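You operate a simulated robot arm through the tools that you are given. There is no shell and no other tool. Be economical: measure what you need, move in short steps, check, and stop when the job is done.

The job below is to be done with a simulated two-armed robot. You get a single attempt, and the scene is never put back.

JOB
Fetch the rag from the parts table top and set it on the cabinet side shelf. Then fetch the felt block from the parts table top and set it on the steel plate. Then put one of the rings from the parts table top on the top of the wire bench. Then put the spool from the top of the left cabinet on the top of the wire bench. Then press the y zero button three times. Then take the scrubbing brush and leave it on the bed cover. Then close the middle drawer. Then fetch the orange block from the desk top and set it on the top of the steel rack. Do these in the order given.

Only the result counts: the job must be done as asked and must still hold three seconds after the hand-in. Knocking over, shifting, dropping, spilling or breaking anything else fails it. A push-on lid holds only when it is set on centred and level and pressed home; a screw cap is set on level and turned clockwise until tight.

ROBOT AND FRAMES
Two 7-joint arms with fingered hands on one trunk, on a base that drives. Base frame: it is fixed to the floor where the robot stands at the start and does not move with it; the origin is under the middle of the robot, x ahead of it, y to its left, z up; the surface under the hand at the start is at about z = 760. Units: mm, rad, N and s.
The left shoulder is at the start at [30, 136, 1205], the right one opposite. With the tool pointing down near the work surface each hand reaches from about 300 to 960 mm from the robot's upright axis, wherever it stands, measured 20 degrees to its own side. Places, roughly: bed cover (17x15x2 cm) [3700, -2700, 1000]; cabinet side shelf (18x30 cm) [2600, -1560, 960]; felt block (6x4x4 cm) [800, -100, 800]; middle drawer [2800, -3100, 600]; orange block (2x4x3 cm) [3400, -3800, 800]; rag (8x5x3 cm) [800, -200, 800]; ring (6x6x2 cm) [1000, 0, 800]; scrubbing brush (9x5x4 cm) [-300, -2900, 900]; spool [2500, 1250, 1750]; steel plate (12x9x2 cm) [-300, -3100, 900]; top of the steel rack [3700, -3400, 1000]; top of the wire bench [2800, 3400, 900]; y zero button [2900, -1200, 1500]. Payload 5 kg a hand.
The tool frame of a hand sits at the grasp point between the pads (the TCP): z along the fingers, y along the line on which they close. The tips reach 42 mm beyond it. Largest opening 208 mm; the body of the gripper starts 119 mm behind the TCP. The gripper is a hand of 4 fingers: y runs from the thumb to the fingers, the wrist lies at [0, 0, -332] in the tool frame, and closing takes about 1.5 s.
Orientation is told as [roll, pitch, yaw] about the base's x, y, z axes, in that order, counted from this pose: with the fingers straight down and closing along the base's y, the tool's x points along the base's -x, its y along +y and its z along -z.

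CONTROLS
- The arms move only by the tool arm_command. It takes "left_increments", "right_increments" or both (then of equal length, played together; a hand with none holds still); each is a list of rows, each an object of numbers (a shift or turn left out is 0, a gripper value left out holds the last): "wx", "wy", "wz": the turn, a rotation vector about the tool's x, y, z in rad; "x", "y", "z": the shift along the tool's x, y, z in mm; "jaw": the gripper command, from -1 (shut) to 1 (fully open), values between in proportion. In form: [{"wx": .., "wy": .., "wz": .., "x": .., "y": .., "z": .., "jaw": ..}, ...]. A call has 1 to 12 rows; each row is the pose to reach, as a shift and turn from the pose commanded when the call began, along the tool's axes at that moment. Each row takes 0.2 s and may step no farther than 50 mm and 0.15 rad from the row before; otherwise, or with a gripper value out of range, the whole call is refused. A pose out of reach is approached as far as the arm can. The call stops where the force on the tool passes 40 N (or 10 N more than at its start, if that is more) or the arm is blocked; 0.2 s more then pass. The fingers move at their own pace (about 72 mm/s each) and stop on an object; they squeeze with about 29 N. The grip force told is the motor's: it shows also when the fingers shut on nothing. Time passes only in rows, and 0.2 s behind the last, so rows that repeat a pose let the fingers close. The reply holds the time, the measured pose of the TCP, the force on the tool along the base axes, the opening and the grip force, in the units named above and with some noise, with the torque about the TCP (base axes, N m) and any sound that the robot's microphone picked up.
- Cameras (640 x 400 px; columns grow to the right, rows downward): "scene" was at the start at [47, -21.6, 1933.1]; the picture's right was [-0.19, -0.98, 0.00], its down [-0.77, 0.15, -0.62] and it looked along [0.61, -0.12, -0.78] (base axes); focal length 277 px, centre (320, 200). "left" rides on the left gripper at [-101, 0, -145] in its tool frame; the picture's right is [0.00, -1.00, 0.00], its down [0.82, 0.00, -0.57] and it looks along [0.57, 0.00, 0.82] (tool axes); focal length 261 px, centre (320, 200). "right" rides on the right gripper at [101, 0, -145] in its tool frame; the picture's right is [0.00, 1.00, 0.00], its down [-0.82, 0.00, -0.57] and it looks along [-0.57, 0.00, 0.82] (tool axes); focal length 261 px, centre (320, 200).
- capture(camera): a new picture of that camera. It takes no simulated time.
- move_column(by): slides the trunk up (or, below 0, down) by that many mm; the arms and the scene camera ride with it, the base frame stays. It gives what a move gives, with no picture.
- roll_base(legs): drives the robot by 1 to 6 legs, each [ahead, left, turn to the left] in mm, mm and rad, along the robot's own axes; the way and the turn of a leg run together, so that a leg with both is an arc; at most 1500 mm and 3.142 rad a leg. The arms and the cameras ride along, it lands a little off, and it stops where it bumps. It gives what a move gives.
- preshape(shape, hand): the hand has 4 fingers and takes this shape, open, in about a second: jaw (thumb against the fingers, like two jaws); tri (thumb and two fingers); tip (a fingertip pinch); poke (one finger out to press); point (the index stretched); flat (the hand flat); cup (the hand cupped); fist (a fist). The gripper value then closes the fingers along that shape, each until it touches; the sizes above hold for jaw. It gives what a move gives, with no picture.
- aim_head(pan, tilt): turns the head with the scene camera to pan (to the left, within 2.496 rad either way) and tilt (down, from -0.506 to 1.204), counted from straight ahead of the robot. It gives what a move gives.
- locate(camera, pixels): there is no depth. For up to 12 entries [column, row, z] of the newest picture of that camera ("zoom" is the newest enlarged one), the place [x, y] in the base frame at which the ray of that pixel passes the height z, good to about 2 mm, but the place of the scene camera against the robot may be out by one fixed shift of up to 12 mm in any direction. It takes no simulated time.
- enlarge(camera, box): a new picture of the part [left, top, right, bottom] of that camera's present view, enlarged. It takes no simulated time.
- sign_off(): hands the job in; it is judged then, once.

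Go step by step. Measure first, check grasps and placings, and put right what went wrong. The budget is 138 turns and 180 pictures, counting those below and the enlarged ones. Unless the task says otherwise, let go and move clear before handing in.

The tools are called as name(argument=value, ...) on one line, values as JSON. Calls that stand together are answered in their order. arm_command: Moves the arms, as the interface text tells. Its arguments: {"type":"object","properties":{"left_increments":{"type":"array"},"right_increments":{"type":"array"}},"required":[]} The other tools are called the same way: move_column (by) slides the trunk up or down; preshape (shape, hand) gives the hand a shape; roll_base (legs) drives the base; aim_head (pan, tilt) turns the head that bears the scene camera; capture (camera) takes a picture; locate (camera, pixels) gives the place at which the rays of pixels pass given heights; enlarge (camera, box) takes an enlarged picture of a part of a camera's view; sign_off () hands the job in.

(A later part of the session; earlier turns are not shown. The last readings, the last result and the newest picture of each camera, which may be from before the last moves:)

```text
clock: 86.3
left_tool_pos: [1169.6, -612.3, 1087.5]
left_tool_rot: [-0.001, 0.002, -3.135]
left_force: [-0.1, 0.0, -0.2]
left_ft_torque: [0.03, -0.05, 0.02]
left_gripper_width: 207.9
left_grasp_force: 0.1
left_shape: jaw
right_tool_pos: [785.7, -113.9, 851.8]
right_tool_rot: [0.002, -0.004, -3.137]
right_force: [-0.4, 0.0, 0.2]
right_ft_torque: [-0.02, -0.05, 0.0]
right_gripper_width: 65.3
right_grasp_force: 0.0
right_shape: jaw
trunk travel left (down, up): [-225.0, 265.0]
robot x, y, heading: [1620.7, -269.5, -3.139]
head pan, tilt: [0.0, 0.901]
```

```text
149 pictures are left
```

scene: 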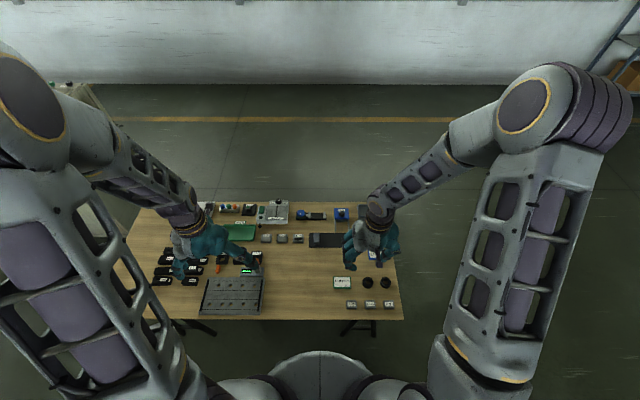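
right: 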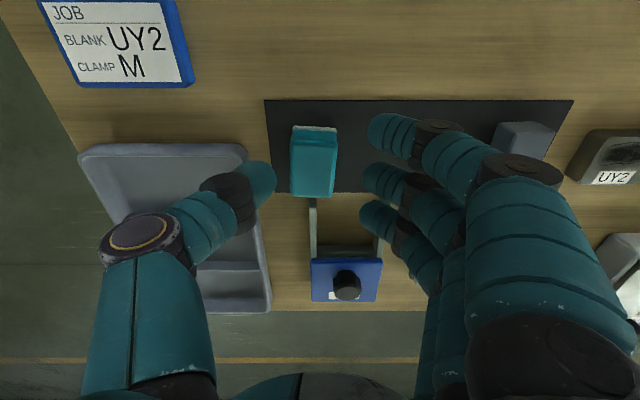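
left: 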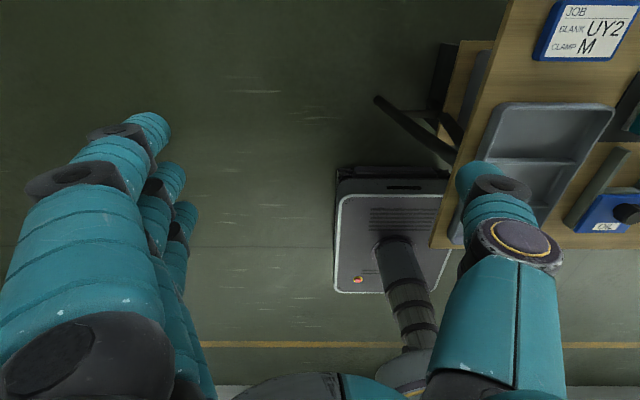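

Clear on both sides. I'll descend 37 mm, close and lift.

arm_command(right_increments=[{"z": 15}, {"z": 28}, {"z": 37}, {"z": 37}, {"z": 37, "jaw": -1}, {"z": 37}, {"z": 37}, {"z": 37}, {"z": 37}, {"z": 20}, {"z": -20}, {"z": -60}])

capture(camera="right")

```text
clock: 88.9
left_tool_pos: [1169.7, -612.0, 1086.7]
left_tool_rot: [0.001, 0.002, -3.135]
left_force: [1.3, 0.1, 0.5]
left_ft_torque: [0.01, 0.06, -0.01]
left_gripper_width: 207.8
left_grasp_force: 0.0
left_shape: jaw
right_tool_pos: [788.7, -114.8, 912.5]
right_tool_rot: [0.001, -0.001, -3.137]
right_force: [1.0, 0.1, -1.8]
right_ft_torque: [0.04, 0.16, -0.01]
right_gripper_width: 24.1
right_grasp_force: 28.9
right_shape: jaw
trunk travel left (down, up): [-225.0, 265.0]
robot x, y, heading: [1622.0, -269.3, -3.138]
head pan, tilt: [0.0, 0.901]
```

```text
148 pictures are left
```

right: 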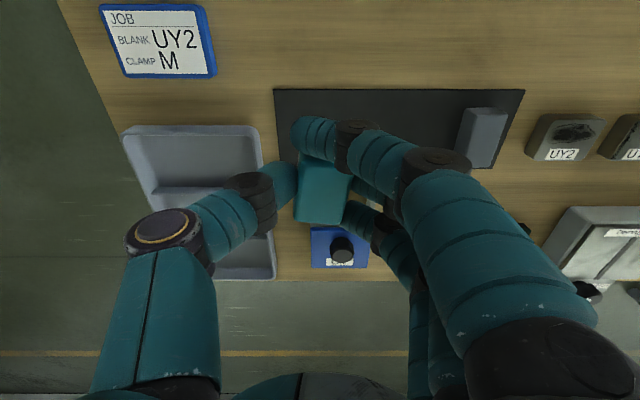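

The felt block is held (29 N). I'll raise, retract, and drive down the aisle to survey the steel-plate machine from its +x side.

arm_command(right_increments=[{"z": -40}, {"z": -80}, {"x": 45, "z": -90}, {"x": 90, "z": -100}, {"x": 135, "z": -110}, {"x": 180, "z": -120}, {"x": 225, "z": -130}, {"x": 270, "z": -130}, {"x": 310, "z": -130}])

roll_base(legs=[[-80, 0, 0], [0, 0, 1.571], [1500, 0, 0], [700, 0, 0]])

aim_head(pan=-1.3, tilt=0.5)

capture(camera="scene")

```text
clock: 90.9
left_tool_pos: [1169.6, -613.2, 1086.7]
left_tool_rot: [0.0, -0.002, -3.137]
left_force: [1.1, 0.3, 1.0]
left_ft_torque: [0.05, 0.06, 0.02]
left_gripper_width: 207.8
left_grasp_force: 0.1
left_shape: jaw
right_tool_pos: [1099.5, -115.4, 1043.7]
right_tool_rot: [0.002, -0.004, -3.138]
right_force: [0.5, 0.0, -0.1]
right_ft_torque: [0.0, 0.05, 0.0]
right_gripper_width: 24.2
right_grasp_force: 29.1
right_shape: jaw
trunk travel left (down, up): [-225.0, 265.0]
robot x, y, heading: [1619.3, -269.4, -3.135]
head pan, tilt: [0.0, 0.901]
```

```text
clock: 106.2
left_tool_pos: [2159.2, -2872.8, 1085.3]
left_tool_rot: [0.0, 0.002, -1.516]
left_force: [-0.2, 0.1, 0.5]
left_ft_torque: [0.05, 0.01, -0.02]
left_gripper_width: 208.1
left_grasp_force: 0.1
left_shape: jaw
right_tool_pos: [1665.8, -2969.1, 1042.4]
right_tool_rot: [0.001, -0.003, -1.515]
right_force: [0.6, 0.2, -1.0]
right_ft_torque: [0.07, 0.0, -0.01]
right_gripper_width: 24.3
right_grasp_force: 29.8
right_shape: jaw
trunk travel left (down, up): [-225.0, 265.0]
robot x, y, heading: [1796.2, -2441.0, -1.518]
head pan, tilt: [0.0, 0.901]
```

```text
clock: 107.6
left_tool_pos: [2159.4, -2872.5, 1086.9]
left_tool_rot: [0.0, 0.002, -1.513]
left_force: [-0.6, 0.1, 0.0]
left_ft_torque: [-0.01, -0.05, -0.02]
left_gripper_width: 208.3
left_grasp_force: 0.1
left_shape: jaw
right_tool_pos: [1664.5, -2968.8, 1043.0]
right_tool_rot: [0.002, -0.003, -1.515]
right_force: [-1.1, -0.5, -0.2]
right_ft_torque: [0.02, 0.02, -0.01]
right_gripper_width: 24.0
right_grasp_force: 29.0
right_shape: jaw
trunk travel left (down, up): [-225.0, 265.0]
robot x, y, heading: [1797.0, -2441.4, -1.51]
head pan, tilt: [-1.3, 0.499]
```

```text
147 pictures are left
```

scene: 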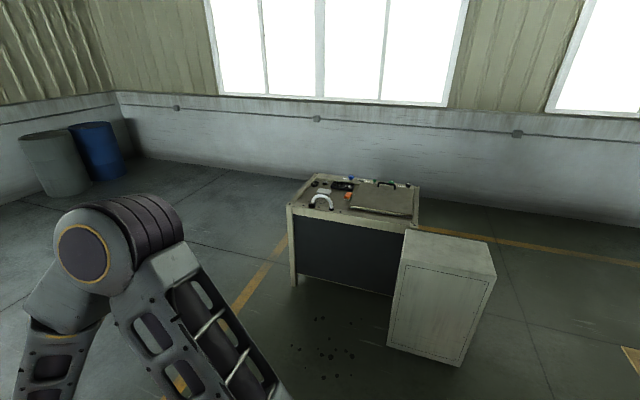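

enlarge(camera="scene", box=[270, 160, 440, 270])

locate(camera="scene", pixels=[[288, 207, 880], [316, 175, 880], [421, 186, 880], [404, 232, 880], [293, 287, 0], [392, 296, 0], [387, 344, 0], [462, 366, 0], [321, 198, 900]])

```text
3.64 times, centred on (355, 215) of scene
```

zoom: 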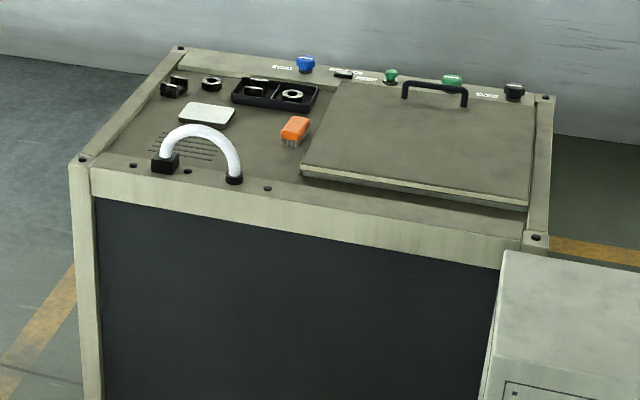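

```text
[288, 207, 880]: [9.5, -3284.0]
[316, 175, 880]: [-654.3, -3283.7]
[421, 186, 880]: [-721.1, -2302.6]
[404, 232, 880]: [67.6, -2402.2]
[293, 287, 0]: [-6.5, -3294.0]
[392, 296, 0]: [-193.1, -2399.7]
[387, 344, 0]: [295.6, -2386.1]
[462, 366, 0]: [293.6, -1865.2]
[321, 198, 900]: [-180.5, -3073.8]
```

The plate is the light rectangle at zoom (207,114), the brush is orange at (295,130), and a white arch stands near the edge. I'll stand on the +x side facing -x, raising the trunk for clearance.

move_column(by=180)

roll_base(legs=[[790, 0, 0], [0, 0, -1.631], [1200, 0, 0]])

aim_head(pan=-0.15, tilt=0.8)

capture(camera="scene")

enlarge(camera="scene", box=[200, 130, 440, 280])

```text
clock: 109.6
left_tool_pos: [2158.9, -2872.7, 1266.3]
left_tool_rot: [-0.001, 0.002, -1.514]
left_force: [0.7, 0.0, -0.7]
left_ft_torque: [0.04, 0.03, 0.0]
left_gripper_width: 207.9
left_grasp_force: 0.1
left_shape: jaw
right_tool_pos: [1666.4, -2969.8, 1222.9]
right_tool_rot: [0.0, -0.004, -1.515]
right_force: [0.4, -1.4, -0.7]
right_ft_torque: [-0.01, 0.0, 0.03]
right_gripper_width: 24.1
right_grasp_force: 28.8
right_shape: jaw
trunk travel left (down, up): [-405.0, 85.0]
robot x, y, heading: [1792.6, -2444.4, -1.517]
head pan, tilt: [-1.3, 0.499]
```

```text
clock: 111.6
left_tool_pos: [2175.3, -3082.7, 1265.4]
left_tool_rot: [-0.004, 0.006, -1.505]
left_force: [0.5, -1.0, -0.6]
left_ft_torque: [0.34, 0.04, -0.01]
left_gripper_width: 208.1
left_grasp_force: 0.0
left_shape: jaw
right_tool_pos: [1683.1, -3185.3, 1221.0]
right_tool_rot: [0.0, 0.001, -1.507]
right_force: [-0.5, -2.3, -1.8]
right_ft_torque: [0.3, 0.05, -0.02]
right_gripper_width: 24.2
right_grasp_force: 29.7
right_shape: jaw
trunk travel left (down, up): [-405.0, 85.0]
robot x, y, heading: [1807.0, -2651.8, -1.508]
head pan, tilt: [-1.3, 0.499]
stopped in leg 1: the robot was blocked; the commanded pose is now the measured one
```

```text
clock: 113.0
left_tool_pos: [2174.5, -3079.1, 1266.5]
left_tool_rot: [0.0, 0.002, -1.507]
left_force: [-0.3, 0.7, 0.7]
left_ft_torque: [-0.07, 0.01, -0.01]
left_gripper_width: 207.9
left_grasp_force: 0.0
left_shape: jaw
right_tool_pos: [1682.7, -3181.2, 1223.8]
right_tool_rot: [0.0, -0.002, -1.507]
right_force: [-0.1, 1.0, -0.6]
right_ft_torque: [-0.06, 0.01, -0.01]
right_gripper_width: 24.2
right_grasp_force: 28.5
right_shape: jaw
trunk travel left (down, up): [-405.0, 85.0]
robot x, y, heading: [1810.0, -2655.5, -1.508]
head pan, tilt: [-0.15, 0.799]
```

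```text
145 pictures are left
```

scene: 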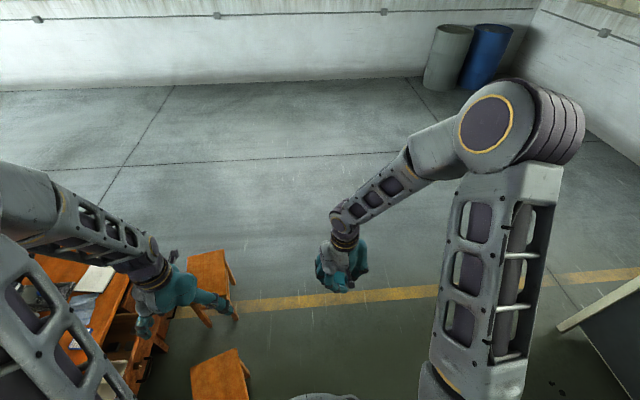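

```text
2.67 times, centred on (320, 205) of scene
```

zoom: 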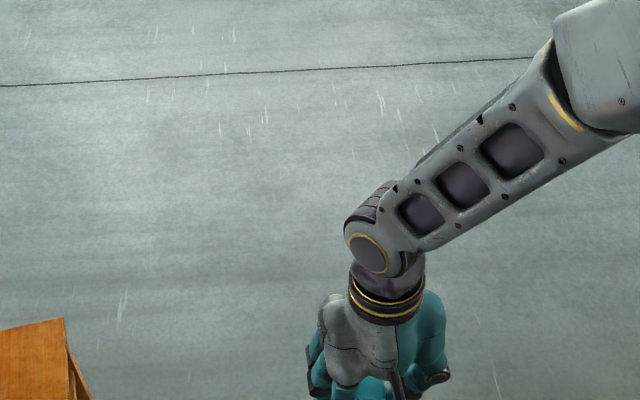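

The base bumped the near stool at px (215,375). I'll locate the stools, back off, and compare their positions.

locate(camera="scene", pixels=[[190, 367, 450], [237, 350, 450], [188, 256, 450], [224, 250, 450], [233, 290, 450]])

roll_base(legs=[[-150, 0, 0], [0, 0, -1.63]])

aim_head(pan=0.9, tilt=0.8)

capture(camera="scene")

```text
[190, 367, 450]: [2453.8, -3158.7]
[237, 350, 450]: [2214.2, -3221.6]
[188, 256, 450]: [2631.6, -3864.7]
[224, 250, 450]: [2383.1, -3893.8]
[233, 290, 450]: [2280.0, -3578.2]
```

```text
clock: 118.2
left_tool_pos: [1353.9, -2852.3, 1266.9]
left_tool_rot: [-0.003, 0.002, -3.117]
left_force: [0.3, -0.5, 0.4]
left_ft_torque: [0.01, 0.02, 0.0]
left_gripper_width: 207.9
left_grasp_force: 0.1
left_shape: jaw
right_tool_pos: [1273.6, -2355.0, 1222.2]
right_tool_rot: [0.001, -0.002, -3.119]
right_force: [0.6, -0.9, -1.0]
right_ft_torque: [-0.04, -0.01, 0.01]
right_gripper_width: 24.0
right_grasp_force: 28.9
right_shape: jaw
trunk travel left (down, up): [-405.0, 85.0]
robot x, y, heading: [1797.1, -2500.5, -3.118]
head pan, tilt: [-0.15, 0.799]
```

```text
clock: 119.5
left_tool_pos: [1355.3, -2851.6, 1267.3]
left_tool_rot: [-0.001, 0.003, -3.118]
left_force: [-0.3, -0.3, 0.1]
left_ft_torque: [-0.01, -0.03, -0.01]
left_gripper_width: 207.9
left_grasp_force: 0.1
left_shape: jaw
right_tool_pos: [1273.7, -2354.7, 1222.4]
right_tool_rot: [0.0, -0.001, -3.12]
right_force: [0.0, -0.9, 0.1]
right_ft_torque: [0.02, 0.02, 0.01]
right_gripper_width: 23.8
right_grasp_force: 29.1
right_shape: jaw
trunk travel left (down, up): [-405.0, 85.0]
robot x, y, heading: [1798.3, -2503.4, -3.123]
head pan, tilt: [0.901, 0.799]
```

```text
143 pictures are left
```

scene: 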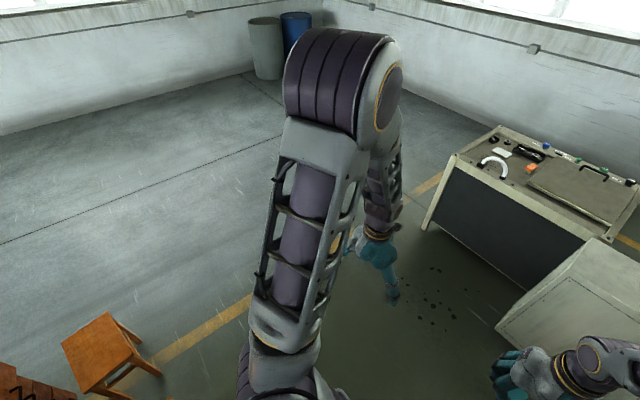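

The stool looks upright and in place. I'll drive to the +x side of the machine: ahead, then strafe left, then ahead.

roll_base(legs=[[0, 0, -0.02], [800, 0, 0], [0, 700, 0], [420, 0, 0]])

aim_head(pan=-0.1, tilt=0.8)

capture(camera="scene")

enlarge(camera="scene", box=[200, 150, 440, 300])

```text
clock: 129.7
left_tool_pos: [144.0, -3548.2, 1266.9]
left_tool_rot: [-0.001, 0.004, -3.13]
left_force: [0.5, 0.1, 0.4]
left_ft_torque: [0.02, 0.0, 0.0]
left_gripper_width: 208.0
left_grasp_force: 0.0
left_shape: jaw
right_tool_pos: [70.5, -3050.9, 1222.5]
right_tool_rot: [0.001, -0.002, -3.13]
right_force: [-0.4, -0.4, 0.4]
right_ft_torque: [0.0, -0.04, 0.02]
right_gripper_width: 24.2
right_grasp_force: 28.8
right_shape: jaw
trunk travel left (down, up): [-405.0, 85.0]
robot x, y, heading: [590.9, -3202.3, -3.133]
head pan, tilt: [0.901, 0.799]
```

```text
clock: 131.0
left_tool_pos: [143.9, -3548.0, 1266.3]
left_tool_rot: [0.0, 0.004, -3.129]
left_force: [-0.8, -0.4, -0.7]
left_ft_torque: [-0.02, 0.01, 0.03]
left_gripper_width: 207.8
left_grasp_force: 0.0
left_shape: jaw
right_tool_pos: [70.4, -3051.9, 1223.3]
right_tool_rot: [-0.002, -0.002, -3.131]
right_force: [-0.7, 0.5, -0.5]
right_ft_torque: [0.01, 0.0, 0.02]
right_gripper_width: 24.1
right_grasp_force: 29.0
right_shape: jaw
trunk travel left (down, up): [-405.0, 85.0]
robot x, y, heading: [592.8, -3206.3, -3.131]
head pan, tilt: [-0.099, 0.799]
```

```text
142 pictures are left
```

scene: 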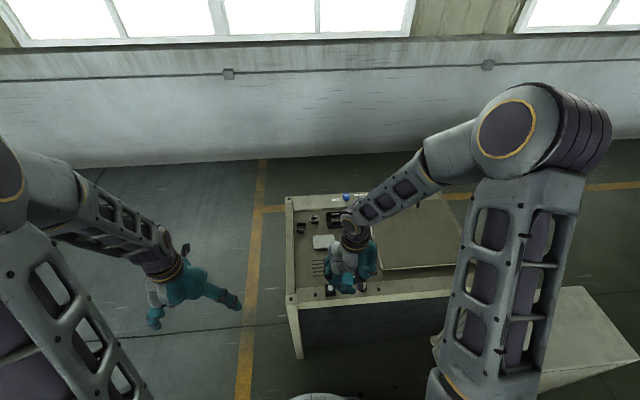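

```text
2.67 times, centred on (320, 225) of scene
```

zoom: 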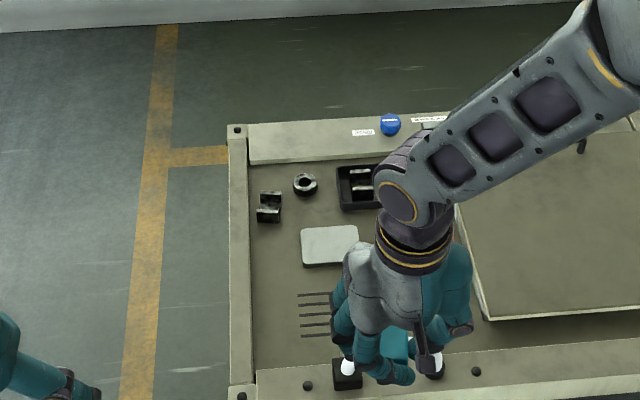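

The plate shows at zoom (330,245). I'll locate it and check with the right wrist camera.

locate(camera="zoom", pixels=[[302, 230, 900], [357, 226, 900], [303, 265, 900], [347, 262, 900]])

capture(camera="right")

```text
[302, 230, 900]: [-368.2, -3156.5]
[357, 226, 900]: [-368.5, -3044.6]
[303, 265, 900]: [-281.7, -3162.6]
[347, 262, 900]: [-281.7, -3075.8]
```

```text
140 pictures are left
```

right: 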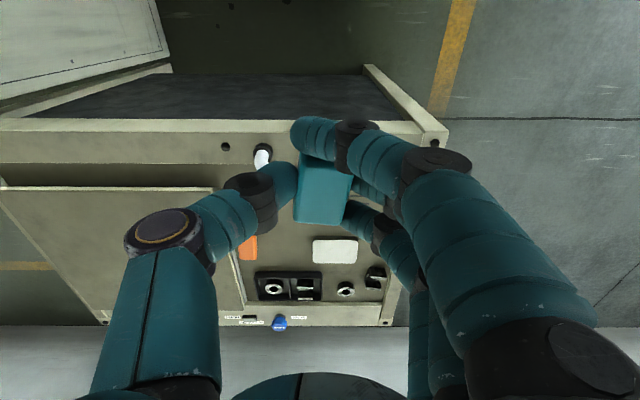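

locate(camera="right", pixels=[[312, 239, 900], [357, 239, 900], [358, 263, 900], [314, 263, 900], [248, 246, 920], [262, 150, 960]])

arm_command(right_increments=[{"x": -45, "y": 6}, {"x": -90, "y": 12}, {"x": -135, "y": 18}, {"x": -180, "y": 24}, {"x": -225, "y": 30}, {"x": -270, "y": 36}, {"x": -315, "y": 42}, {"x": -330, "y": 45}])

capture(camera="right")

```text
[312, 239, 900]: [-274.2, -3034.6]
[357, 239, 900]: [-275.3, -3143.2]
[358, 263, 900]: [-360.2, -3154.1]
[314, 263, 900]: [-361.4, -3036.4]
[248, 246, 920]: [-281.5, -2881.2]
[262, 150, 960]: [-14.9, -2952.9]
```

```text
clock: 132.8
left_tool_pos: [144.4, -3549.0, 1267.5]
left_tool_rot: [-0.002, 0.002, -3.129]
left_force: [0.1, -0.3, 0.0]
left_ft_torque: [-0.04, 0.02, -0.02]
left_gripper_width: 208.0
left_grasp_force: 0.0
left_shape: jaw
right_tool_pos: [-257.5, -3099.9, 1224.6]
right_tool_rot: [0.001, 0.0, -3.132]
right_force: [0.5, 0.8, -0.2]
right_ft_torque: [-0.01, 0.01, 0.02]
right_gripper_width: 24.1
right_grasp_force: 28.7
right_shape: jaw
trunk travel left (down, up): [-405.0, 85.0]
robot x, y, heading: [592.7, -3202.5, -3.131]
head pan, tilt: [-0.099, 0.799]
```

```text
139 pictures are left
```

right: 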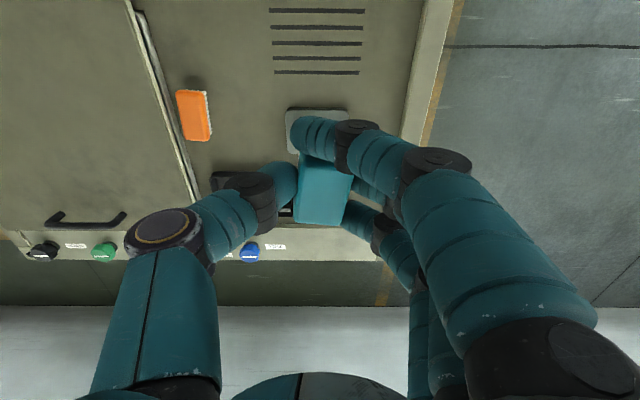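

The plate is centred at (-318,-3092). I'll advance the base 55 mm for reach, then lower.

roll_base(legs=[[55, 0, 0]])

arm_command(right_increments=[{"y": -6, "z": 45}, {"y": -6, "z": 90}, {"y": -6, "z": 135}, {"y": -6, "z": 180}, {"y": -6, "z": 215}, {"y": -6, "z": 240}])

capture(camera="right")

enlarge(camera="scene", box=[240, 150, 440, 290])

```text
clock: 133.8
left_tool_pos: [91.4, -3549.5, 1266.8]
left_tool_rot: [-0.001, 0.003, -3.129]
left_force: [0.0, -0.1, 0.6]
left_ft_torque: [-0.01, -0.03, 0.02]
left_gripper_width: 207.9
left_grasp_force: 0.1
left_shape: jaw
right_tool_pos: [-311.7, -3101.4, 1223.2]
right_tool_rot: [-0.001, -0.001, -3.13]
right_force: [-0.4, -0.1, -1.0]
right_ft_torque: [0.05, 0.01, 0.0]
right_gripper_width: 24.0
right_grasp_force: 29.4
right_shape: jaw
trunk travel left (down, up): [-405.0, 85.0]
robot x, y, heading: [536.5, -3206.5, -3.135]
head pan, tilt: [-0.099, 0.799]
```

```text
clock: 135.2
left_tool_pos: [90.9, -3548.9, 1265.8]
left_tool_rot: [-0.002, 0.003, -3.13]
left_force: [0.5, 0.1, -0.1]
left_ft_torque: [-0.03, 0.0, 0.03]
left_gripper_width: 207.8
left_grasp_force: 0.1
left_shape: jaw
right_tool_pos: [-313.9, -3095.4, 983.8]
right_tool_rot: [0.001, -0.004, -3.13]
right_force: [-1.8, 0.6, -0.1]
right_ft_torque: [-0.05, -0.08, 0.01]
right_gripper_width: 24.2
right_grasp_force: 28.7
right_shape: jaw
trunk travel left (down, up): [-405.0, 85.0]
robot x, y, heading: [535.2, -3204.5, -3.131]
head pan, tilt: [-0.099, 0.799]
```

```text
138 pictures are left
```

right: 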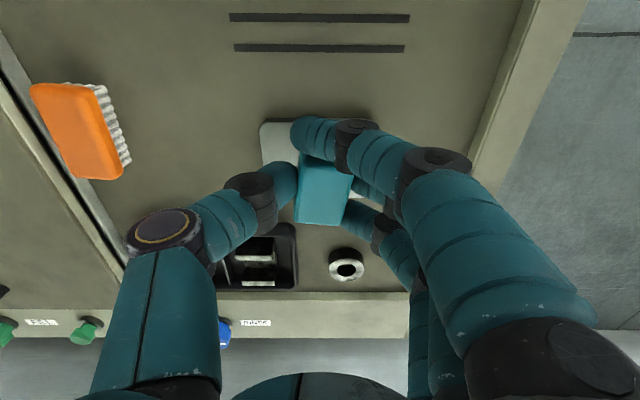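

```text
2.86 times, centred on (340, 220) of scene
```

zoom: 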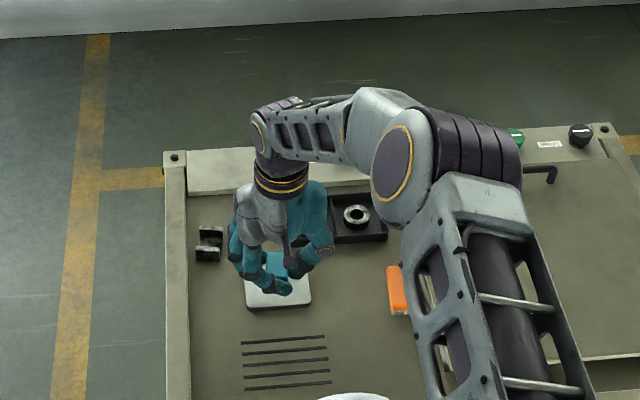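

Aligned by the numbers. I'll lower to just above, then slowly to contact.

arm_command(right_increments=[{"z": 12}, {"z": 20}, {"z": 24}, {"z": 27}, {"z": 30}, {"z": 33}, {"z": 36}, {"z": 39}, {"z": 42}, {"z": 45}])

```text
clock: 137.4
left_tool_pos: [90.9, -3548.9, 1267.2]
left_tool_rot: [-0.001, 0.006, -3.129]
left_force: [0.2, 0.3, 0.5]
left_ft_torque: [0.01, 0.04, 0.0]
left_gripper_width: 208.0
left_grasp_force: 0.1
left_shape: jaw
right_tool_pos: [-313.9, -3096.9, 939.2]
right_tool_rot: [0.0, -0.002, -3.13]
right_force: [-0.4, -0.3, 0.0]
right_ft_torque: [0.01, -0.01, 0.01]
right_gripper_width: 24.1
right_grasp_force: 29.1
right_shape: jaw
trunk travel left (down, up): [-405.0, 85.0]
robot x, y, heading: [534.9, -3203.8, -3.133]
head pan, tilt: [-0.099, 0.799]
```

arm_command(right_increments=[{"z": 3}, {"z": 6}, {"z": 9}, {"z": 12}, {"z": 15}, {"z": 18}, {"z": 21}, {"z": 24}, {"z": 27}, {"z": 30}])

capture(camera="right")

```text
clock: 138.8
left_tool_pos: [90.8, -3548.8, 1266.7]
left_tool_rot: [-0.003, 0.004, -3.129]
left_force: [-1.4, 0.8, 0.9]
left_ft_torque: [0.0, -0.12, -0.03]
left_gripper_width: 208.0
left_grasp_force: 0.1
left_shape: jaw
right_tool_pos: [-316.9, -3095.9, 926.6]
right_tool_rot: [-0.001, -0.01, -3.131]
right_force: [6.1, 0.5, 24.7]
right_ft_torque: [-0.36, 0.08, 0.12]
right_gripper_width: 26.4
right_grasp_force: 29.3
right_shape: jaw
trunk travel left (down, up): [-405.0, 85.0]
robot x, y, heading: [539.6, -3202.3, -3.133]
head pan, tilt: [-0.099, 0.799]
stopped in row 6 (right hand): the force on the tool passed its limit at 42 N (the readings are from after the stop); the commanded pose is now the measured one
```

```text
136 pictures are left
```

right: 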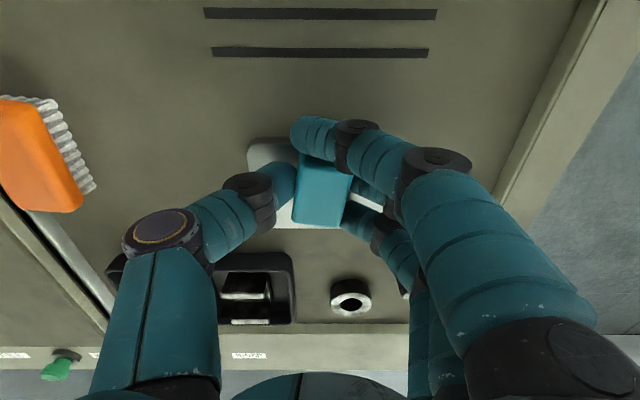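

The block is in contact with the plate. I'll release it, lift and verify.

arm_command(right_increments=[{"z": -2}, {"z": -2, "jaw": -0.3}, {"z": -2}, {"z": -2}, {"z": -2}, {"z": -25}, {"z": -65}, {"z": -110}, {"z": -155}, {"z": -200}, {"z": -240}, {"z": -250}])

capture(camera="right")

```text
clock: 141.4
left_tool_pos: [90.0, -3549.1, 1265.7]
left_tool_rot: [-0.003, 0.003, -3.13]
left_force: [-0.6, 0.0, -0.3]
left_ft_torque: [0.0, -0.02, 0.02]
left_gripper_width: 208.0
left_grasp_force: 0.1
left_shape: jaw
right_tool_pos: [-312.7, -3096.5, 1174.9]
right_tool_rot: [0.0, -0.009, -3.13]
right_force: [-0.5, -0.3, -0.7]
right_ft_torque: [0.01, -0.03, 0.02]
right_gripper_width: 72.4
right_grasp_force: 0.0
right_shape: jaw
trunk travel left (down, up): [-405.0, 85.0]
robot x, y, heading: [536.4, -3204.8, -3.135]
head pan, tilt: [-0.099, 0.799]
```

```text
135 pictures are left
```

right: 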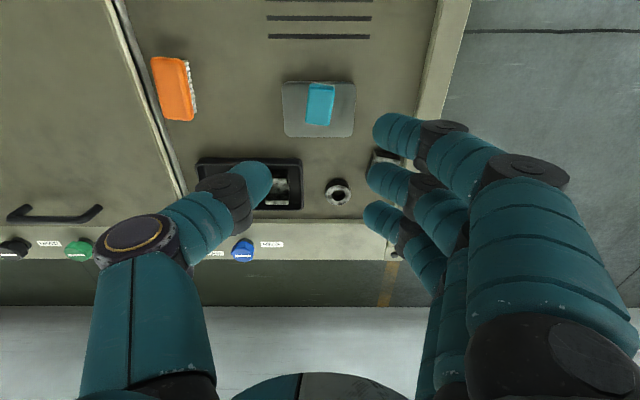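

The felt block sits squarely on the plate. I'll retract the right hand and drive back to the aisle beside the rings.

arm_command(right_increments=[{"x": 45}, {"x": 90}, {"x": 135}, {"x": 180}, {"x": 225}, {"x": 270}, {"x": 310}])

roll_base(legs=[[-700, -600, 0], [-460, -600, 0], [0, -1400, 0], [0, -410, 0]])

aim_head(pan=-0.1, tilt=0.95)

capture(camera="scene")

```text
clock: 143.0
left_tool_pos: [91.5, -3550.0, 1268.2]
left_tool_rot: [-0.001, 0.005, -3.129]
left_force: [0.3, -0.5, 0.4]
left_ft_torque: [0.01, 0.07, 0.01]
left_gripper_width: 207.7
left_grasp_force: 0.1
left_shape: jaw
right_tool_pos: [0.3, -3092.3, 1172.3]
right_tool_rot: [0.001, -0.008, -3.132]
right_force: [1.6, -0.2, 0.6]
right_ft_torque: [-0.02, 0.08, 0.0]
right_gripper_width: 72.2
right_grasp_force: 0.1
right_shape: jaw
trunk travel left (down, up): [-405.0, 85.0]
robot x, y, heading: [536.0, -3207.4, -3.132]
head pan, tilt: [-0.099, 0.799]
```

```text
clock: 160.2
left_tool_pos: [1173.2, -518.5, 1265.4]
left_tool_rot: [-0.001, 0.002, -3.123]
left_force: [-0.8, 0.4, 0.3]
left_ft_torque: [-0.02, 0.03, 0.0]
left_gripper_width: 208.0
left_grasp_force: 0.0
left_shape: jaw
right_tool_pos: [1076.3, -60.2, 1171.8]
right_tool_rot: [-0.001, -0.008, -3.125]
right_force: [-0.4, 0.4, -0.4]
right_ft_torque: [0.0, 0.02, 0.01]
right_gripper_width: 72.3
right_grasp_force: 0.0
right_shape: jaw
trunk travel left (down, up): [-405.0, 85.0]
robot x, y, heading: [1618.0, -171.9, -3.128]
head pan, tilt: [-0.099, 0.799]
```

```text
clock: 160.8
left_tool_pos: [1174.3, -517.2, 1265.9]
left_tool_rot: [-0.001, 0.004, -3.121]
left_force: [0.0, 0.3, 0.1]
left_ft_torque: [-0.07, 0.0, 0.03]
left_gripper_width: 207.9
left_grasp_force: 0.0
left_shape: jaw
right_tool_pos: [1077.7, -61.4, 1172.0]
right_tool_rot: [0.002, -0.007, -3.125]
right_force: [0.6, 0.7, -0.4]
right_ft_torque: [0.01, -0.02, 0.02]
right_gripper_width: 72.5
right_grasp_force: 0.0
right_shape: jaw
trunk travel left (down, up): [-405.0, 85.0]
robot x, y, heading: [1619.5, -170.0, -3.124]
head pan, tilt: [-0.099, 0.949]
```

```text
134 pictures are left
```

scene: 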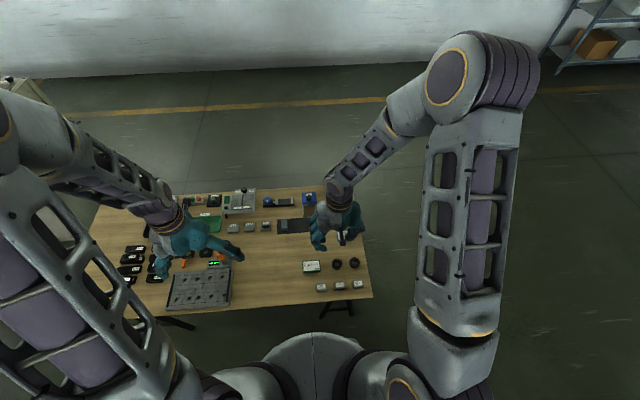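

I'm in place. I'll lower the trunk and bring the right hand over the ring at about (1018,-37).

move_column(by=-180)

arm_command(right_increments=[{"x": -30, "y": -12}, {"x": -60, "y": -24, "z": 20, "jaw": 0.1}, {"x": -60, "y": -24, "z": 60}, {"x": -60, "y": -24, "z": 80}, {"x": -60, "y": -24, "z": 80}])

capture(camera="right")

```text
clock: 162.8
left_tool_pos: [1172.4, -517.5, 1087.8]
left_tool_rot: [-0.001, 0.003, -3.122]
left_force: [-0.1, -0.3, -0.6]
left_ft_torque: [-0.01, 0.01, 0.0]
left_gripper_width: 207.8
left_grasp_force: 0.1
left_shape: jaw
right_tool_pos: [1078.0, -61.6, 991.4]
right_tool_rot: [0.002, -0.008, -3.124]
right_force: [0.6, 0.2, 0.3]
right_ft_torque: [-0.01, 0.03, 0.01]
right_gripper_width: 72.2
right_grasp_force: 0.1
right_shape: jaw
trunk travel left (down, up): [-225.0, 265.0]
robot x, y, heading: [1620.0, -173.2, -3.126]
head pan, tilt: [-0.099, 0.949]
```

```text
clock: 164.1
left_tool_pos: [1172.1, -517.7, 1087.0]
left_tool_rot: [-0.003, 0.003, -3.122]
left_force: [-0.9, -0.8, -0.6]
left_ft_torque: [0.03, 0.03, -0.02]
left_gripper_width: 207.7
left_grasp_force: 0.1
left_shape: jaw
right_tool_pos: [1018.0, -39.0, 913.2]
right_tool_rot: [-0.001, -0.007, -3.123]
right_force: [-0.8, -0.7, -0.5]
right_ft_torque: [0.0, 0.02, -0.01]
right_gripper_width: 113.4
right_grasp_force: 0.0
right_shape: jaw
trunk travel left (down, up): [-225.0, 265.0]
robot x, y, heading: [1618.2, -167.2, -3.133]
head pan, tilt: [-0.099, 0.949]
```

```text
133 pictures are left
```

right: 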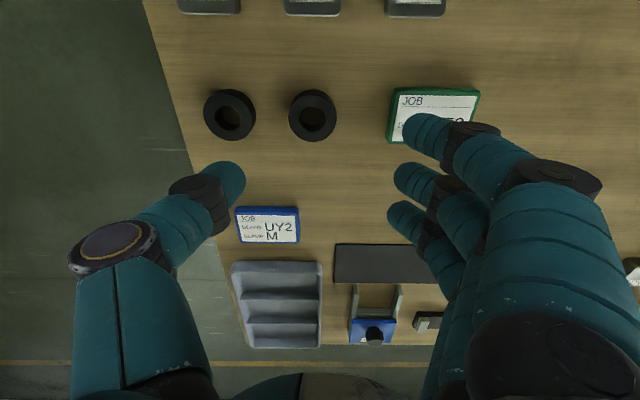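

The rings are at px (312,115) and (230,115). I'll take the right one and locate it precisely.

locate(camera="right", pixels=[[289, 115, 775], [337, 117, 775], [312, 90, 780], [313, 142, 770], [256, 115, 775], [392, 140, 770]])

```text
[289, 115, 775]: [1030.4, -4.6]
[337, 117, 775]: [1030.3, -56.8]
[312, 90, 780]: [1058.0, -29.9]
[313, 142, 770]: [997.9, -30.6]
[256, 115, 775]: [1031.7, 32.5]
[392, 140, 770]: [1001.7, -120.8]
```

The ring centre is (1028,-31). I'll narrow the opening to 74 and move down over it.

arm_command(right_increments=[{"x": 10, "y": -5, "jaw": -0.29}, {"x": 10, "y": -5}, {"x": 10, "y": -5, "z": 30}, {"x": 10, "y": -5, "z": 60}, {"x": 10, "y": -5, "z": 70}])

capture(camera="right")

```text
clock: 165.2
left_tool_pos: [1173.2, -518.0, 1087.9]
left_tool_rot: [-0.003, 0.005, -3.123]
left_force: [0.0, 0.9, 0.6]
left_ft_torque: [-0.04, 0.02, -0.01]
left_gripper_width: 208.0
left_grasp_force: 0.2
left_shape: jaw
right_tool_pos: [1023.9, -33.0, 839.2]
right_tool_rot: [-0.001, -0.006, -3.124]
right_force: [0.5, -0.5, 0.0]
right_ft_torque: [0.01, -0.03, -0.01]
right_gripper_width: 74.8
right_grasp_force: 0.0
right_shape: jaw
trunk travel left (down, up): [-225.0, 265.0]
robot x, y, heading: [1617.0, -167.7, -3.124]
head pan, tilt: [-0.099, 0.949]
```

```text
132 pictures are left
```

right: 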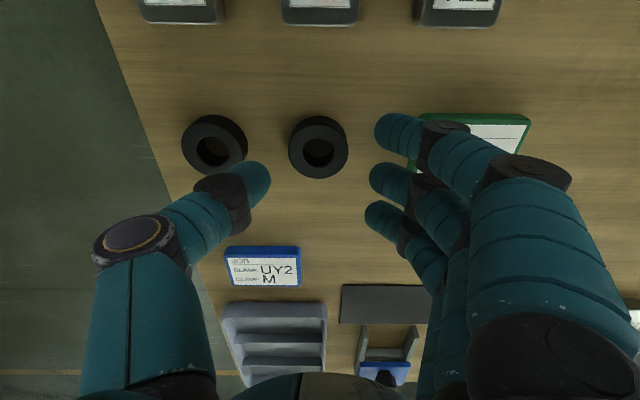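

Clear so far. I'll descend to about 809, close and lift a little.

arm_command(right_increments=[{"x": 3, "z": 12}, {"x": 3, "z": 22}, {"x": 3, "z": 30}, {"x": 3, "z": 30, "jaw": -1}, {"x": 3, "z": 30}, {"x": 3, "z": 30}, {"x": 3, "z": 30}, {"x": 3, "z": 30}, {"x": 3, "z": 10}, {"x": 3, "z": -30}, {"x": 3, "z": -70}])

capture(camera="right")

```text
clock: 167.7
left_tool_pos: [1173.9, -517.6, 1087.2]
left_tool_rot: [-0.001, 0.006, -3.12]
left_force: [1.6, -0.1, -0.3]
left_ft_torque: [0.0, 0.07, 0.05]
left_gripper_width: 208.0
left_grasp_force: 0.1
left_shape: jaw
right_tool_pos: [1032.3, -29.7, 911.9]
right_tool_rot: [0.001, -0.004, -3.125]
right_force: [1.5, 0.4, -2.6]
right_ft_torque: [0.0, 0.17, 0.02]
right_gripper_width: 24.3
right_grasp_force: 29.4
right_shape: jaw
trunk travel left (down, up): [-225.0, 265.0]
robot x, y, heading: [1616.1, -171.8, -3.129]
head pan, tilt: [-0.099, 0.949]
```

```text
131 pictures are left
```

right: 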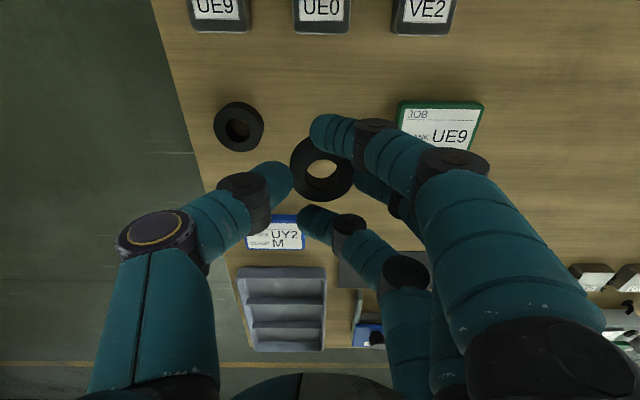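

The ring is held and its neighbours are untouched. I'll lift, back into the aisle, turn toward +y and survey the wire bench.

arm_command(right_increments=[{"z": -45}, {"z": -90}, {"z": -135}, {"x": 40, "z": -160}])

roll_base(legs=[[-100, 0, 0], [0, 0, -1.58], [700, 0, 0]])

aim_head(pan=-0.4, tilt=0.45)

capture(camera="scene")

```text
clock: 168.7
left_tool_pos: [1176.4, -517.5, 1088.1]
left_tool_rot: [-0.002, 0.002, -3.124]
left_force: [2.0, 1.9, 0.3]
left_ft_torque: [0.01, 0.18, 0.01]
left_gripper_width: 207.9
left_grasp_force: 0.0
left_shape: jaw
right_tool_pos: [1075.1, -30.4, 1070.0]
right_tool_rot: [-0.001, -0.008, -3.125]
right_force: [1.5, -0.1, -1.2]
right_ft_torque: [0.03, 0.21, 0.02]
right_gripper_width: 24.1
right_grasp_force: 29.0
right_shape: jaw
trunk travel left (down, up): [-225.0, 265.0]
robot x, y, heading: [1614.7, -169.5, -3.127]
head pan, tilt: [-0.099, 0.949]
```

```text
clock: 177.2
left_tool_pos: [1448.4, 996.6, 1087.3]
left_tool_rot: [-0.001, 0.002, 1.508]
left_force: [-0.9, 1.0, -0.3]
left_ft_torque: [-0.02, -0.01, -0.05]
left_gripper_width: 207.9
left_grasp_force: 0.1
left_shape: jaw
right_tool_pos: [1942.8, 1058.1, 1068.7]
right_tool_rot: [-0.001, -0.006, 1.506]
right_force: [-1.0, 0.4, -2.1]
right_ft_torque: [-0.06, -0.05, 0.01]
right_gripper_width: 22.6
right_grasp_force: 28.9
right_shape: jaw
trunk travel left (down, up): [-225.0, 265.0]
robot x, y, heading: [1759.5, 524.6, 1.507]
head pan, tilt: [-0.099, 0.949]
```

```text
clock: 178.1
left_tool_pos: [1448.6, 996.1, 1085.9]
left_tool_rot: [-0.002, 0.004, 1.507]
left_force: [-0.1, 0.9, 0.0]
left_ft_torque: [-0.02, -0.01, 0.02]
left_gripper_width: 207.8
left_grasp_force: 0.0
left_shape: jaw
right_tool_pos: [1943.4, 1056.7, 1068.0]
right_tool_rot: [0.0, -0.007, 1.506]
right_force: [1.1, 0.7, -1.8]
right_ft_torque: [0.02, -0.01, 0.0]
right_gripper_width: 22.7
right_grasp_force: 29.4
right_shape: jaw
trunk travel left (down, up): [-225.0, 265.0]
robot x, y, heading: [1756.0, 527.5, 1.502]
head pan, tilt: [-0.4, 0.45]
```

```text
130 pictures are left
```

scene: 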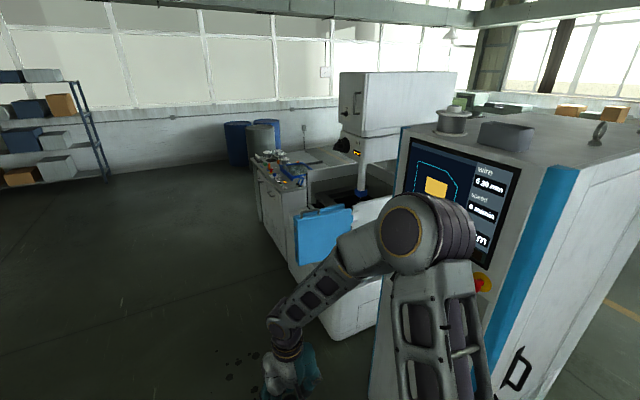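

locate(camera="scene", pixels=[[402, 130, 1750], [547, 168, 1750], [453, 134, 1750], [440, 132, 1750], [467, 132, 1750], [503, 150, 1750], [306, 190, 880], [252, 160, 880], [270, 230, 0], [295, 270, 800], [365, 330, 0]])

enlarge(camera="scene", box=[230, 120, 390, 220])

enlarge(camera="scene", box=[390, 80, 630, 230])

```text
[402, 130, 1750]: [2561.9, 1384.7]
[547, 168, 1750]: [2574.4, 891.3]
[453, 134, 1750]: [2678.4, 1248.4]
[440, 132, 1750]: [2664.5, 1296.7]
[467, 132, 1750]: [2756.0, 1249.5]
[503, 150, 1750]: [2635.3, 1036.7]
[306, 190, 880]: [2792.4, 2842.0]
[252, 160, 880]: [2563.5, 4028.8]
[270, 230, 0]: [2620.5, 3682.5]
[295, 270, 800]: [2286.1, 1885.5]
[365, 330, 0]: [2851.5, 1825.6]
```

```text
4.00 times, centred on (310, 170) of scene
```

zoom: 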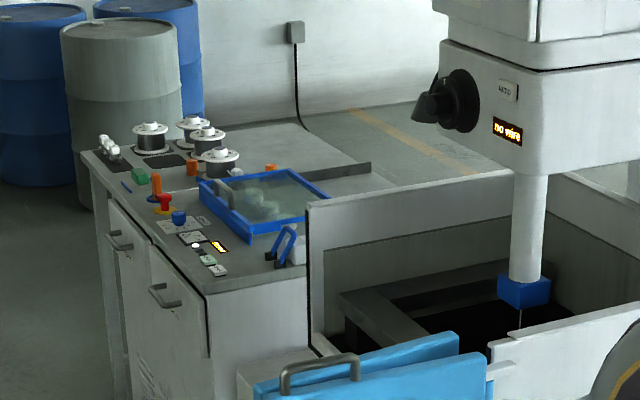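

```text
2.67 times, centred on (510, 155) of scene
```

zoom: 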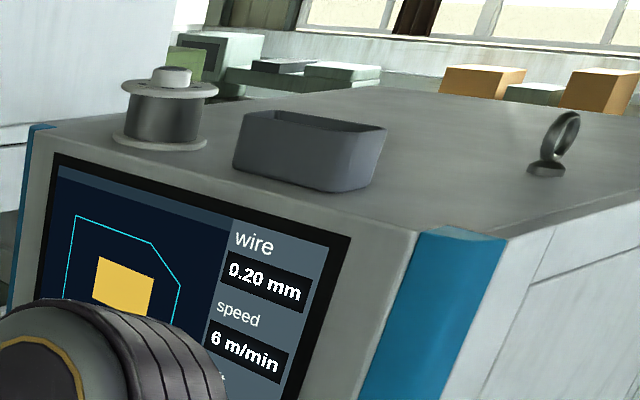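

The bench front is at x≈2590–2790, y 2840–4030, and its top is cluttered. I'll drive up the aisle and face it for a closer look.

move_column(by=150)

roll_base(legs=[[0, 120, 0.07], [1450, 0, 0], [1400, 0, 0], [0, 0, -1.572], [200, 0, 0]])

aim_head(pan=0, tilt=0.7)

capture(camera="scene")

```text
clock: 179.9
left_tool_pos: [1449.3, 995.3, 1236.2]
left_tool_rot: [-0.004, 0.003, 1.507]
left_force: [-0.4, 0.3, 0.0]
left_ft_torque: [-0.02, -0.03, 0.01]
left_gripper_width: 207.9
left_grasp_force: 0.1
left_shape: jaw
right_tool_pos: [1942.6, 1056.3, 1218.3]
right_tool_rot: [-0.001, -0.006, 1.505]
right_force: [-0.3, 0.3, -2.9]
right_ft_torque: [0.01, -0.01, -0.01]
right_gripper_width: 22.7
right_grasp_force: 28.6
right_shape: jaw
trunk travel left (down, up): [-375.0, 115.0]
robot x, y, heading: [1756.4, 525.7, 1.502]
head pan, tilt: [-0.4, 0.45]
```

```text
clock: 199.7
left_tool_pos: [2224.7, 3720.1, 1237.3]
left_tool_rot: [-0.001, 0.002, -0.021]
left_force: [0.1, 0.9, 0.1]
left_ft_torque: [-0.01, 0.07, 0.02]
left_gripper_width: 208.1
left_grasp_force: 0.0
left_shape: jaw
right_tool_pos: [2307.0, 3228.0, 1218.2]
right_tool_rot: [-0.001, -0.005, -0.022]
right_force: [0.9, 0.6, -3.3]
right_ft_torque: [-0.05, 0.08, -0.01]
right_gripper_width: 22.7
right_grasp_force: 28.7
right_shape: jaw
trunk travel left (down, up): [-375.0, 115.0]
robot x, y, heading: [1770.9, 3389.6, -0.026]
head pan, tilt: [-0.4, 0.45]
```

```text
clock: 200.6
left_tool_pos: [2224.1, 3719.5, 1238.1]
left_tool_rot: [-0.002, 0.003, -0.021]
left_force: [-0.9, -0.4, -0.4]
left_ft_torque: [0.04, -0.09, 0.03]
left_gripper_width: 208.0
left_grasp_force: 0.1
left_shape: jaw
right_tool_pos: [2305.6, 3228.2, 1219.2]
right_tool_rot: [-0.001, -0.006, -0.022]
right_force: [-1.1, 0.8, -2.3]
right_ft_torque: [-0.02, -0.09, -0.02]
right_gripper_width: 22.4
right_grasp_force: 29.2
right_shape: jaw
trunk travel left (down, up): [-375.0, 115.0]
robot x, y, heading: [1764.9, 3391.8, -0.024]
head pan, tilt: [0.0, 0.7]
```

```text
127 pictures are left
```

scene: 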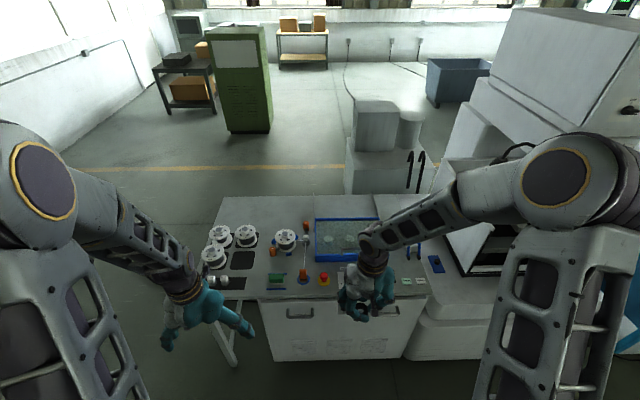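

enlarge(camera="scene", box=[190, 185, 470, 360])

locate(camera="scene", pixels=[[222, 197, 900], [375, 195, 900], [200, 300, 900], [265, 300, 900], [430, 292, 900], [265, 362, 0], [255, 210, 900], [290, 210, 900], [312, 262, 900], [320, 215, 900], [378, 215, 900], [420, 255, 900]])

```text
2.29 times, centred on (330, 272) of scene
```

zoom: 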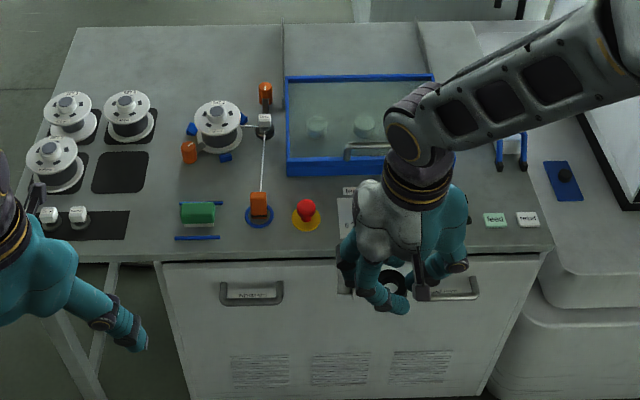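

```text
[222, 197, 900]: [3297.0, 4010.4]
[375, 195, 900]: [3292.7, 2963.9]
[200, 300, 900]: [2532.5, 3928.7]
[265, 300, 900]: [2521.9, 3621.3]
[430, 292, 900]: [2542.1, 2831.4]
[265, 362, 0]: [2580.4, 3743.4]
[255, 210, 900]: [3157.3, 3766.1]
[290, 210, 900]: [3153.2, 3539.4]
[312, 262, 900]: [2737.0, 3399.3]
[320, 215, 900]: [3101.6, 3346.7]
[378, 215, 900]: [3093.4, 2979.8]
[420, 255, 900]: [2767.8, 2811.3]
```

I'll check the right wrist camera for a free patch on the bench.

capture(camera="right")

capture(camera="left")

```text
125 pictures are left
```

right: 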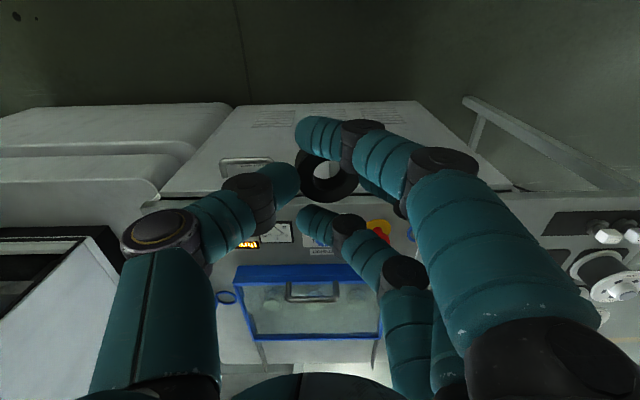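

```text
124 pictures are left
```

left: 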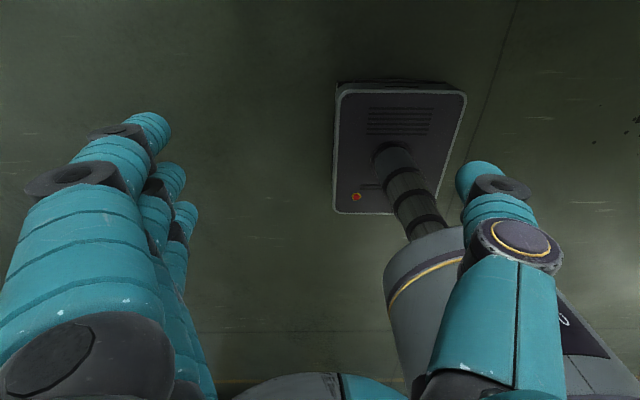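

The hand hides the front-right of the bench. I'll swing it right and look again.

arm_command(right_increments=[{"y": -45}, {"y": -90}, {"y": -135}, {"y": -180}, {"y": -220}])

enlarge(camera="scene", box=[190, 185, 470, 360])

```text
clock: 201.8
left_tool_pos: [2224.0, 3719.3, 1237.8]
left_tool_rot: [0.0, 0.005, -0.022]
left_force: [0.0, 0.2, -1.1]
left_ft_torque: [0.02, 0.02, 0.02]
left_gripper_width: 208.1
left_grasp_force: 0.2
left_shape: jaw
right_tool_pos: [2300.5, 3006.8, 1217.0]
right_tool_rot: [0.003, -0.007, -0.023]
right_force: [0.4, -0.2, -2.5]
right_ft_torque: [0.01, 0.0, -0.01]
right_gripper_width: 22.5
right_grasp_force: 28.5
right_shape: jaw
trunk travel left (down, up): [-375.0, 115.0]
robot x, y, heading: [1766.6, 3389.3, -0.026]
head pan, tilt: [0.0, 0.7]
```

```text
2.29 times, centred on (330, 272) of scene
```

zoom: 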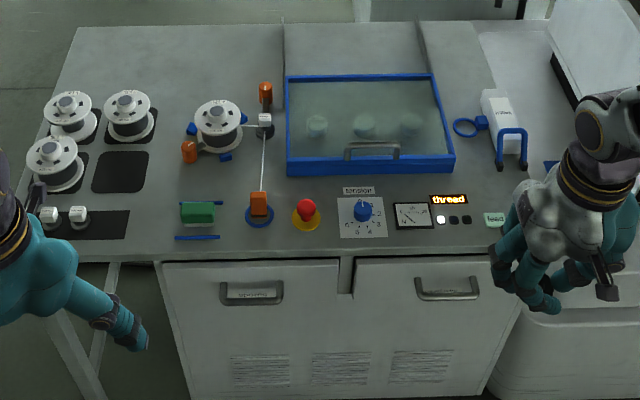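

There is a free patch at zoom (155,212) between the dark mat and the green clamp. The vacant black pad at (120,172) would suit the spool. I'll measure both.

locate(camera="zoom", pixels=[[155, 212, 890], [131, 212, 890], [178, 203, 890], [178, 238, 890], [120, 172, 890], [92, 172, 890], [148, 172, 890], [120, 152, 890], [120, 193, 890], [183, 152, 890], [81, 155, 890], [160, 258, 890]])

```text
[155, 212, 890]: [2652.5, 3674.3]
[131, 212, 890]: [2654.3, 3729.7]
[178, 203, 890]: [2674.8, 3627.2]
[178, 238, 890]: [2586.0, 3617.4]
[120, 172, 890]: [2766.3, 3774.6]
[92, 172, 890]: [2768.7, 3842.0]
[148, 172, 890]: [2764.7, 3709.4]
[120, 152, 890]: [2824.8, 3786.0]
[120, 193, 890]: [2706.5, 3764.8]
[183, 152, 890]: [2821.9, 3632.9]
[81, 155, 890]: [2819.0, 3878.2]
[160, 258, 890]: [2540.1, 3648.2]
```

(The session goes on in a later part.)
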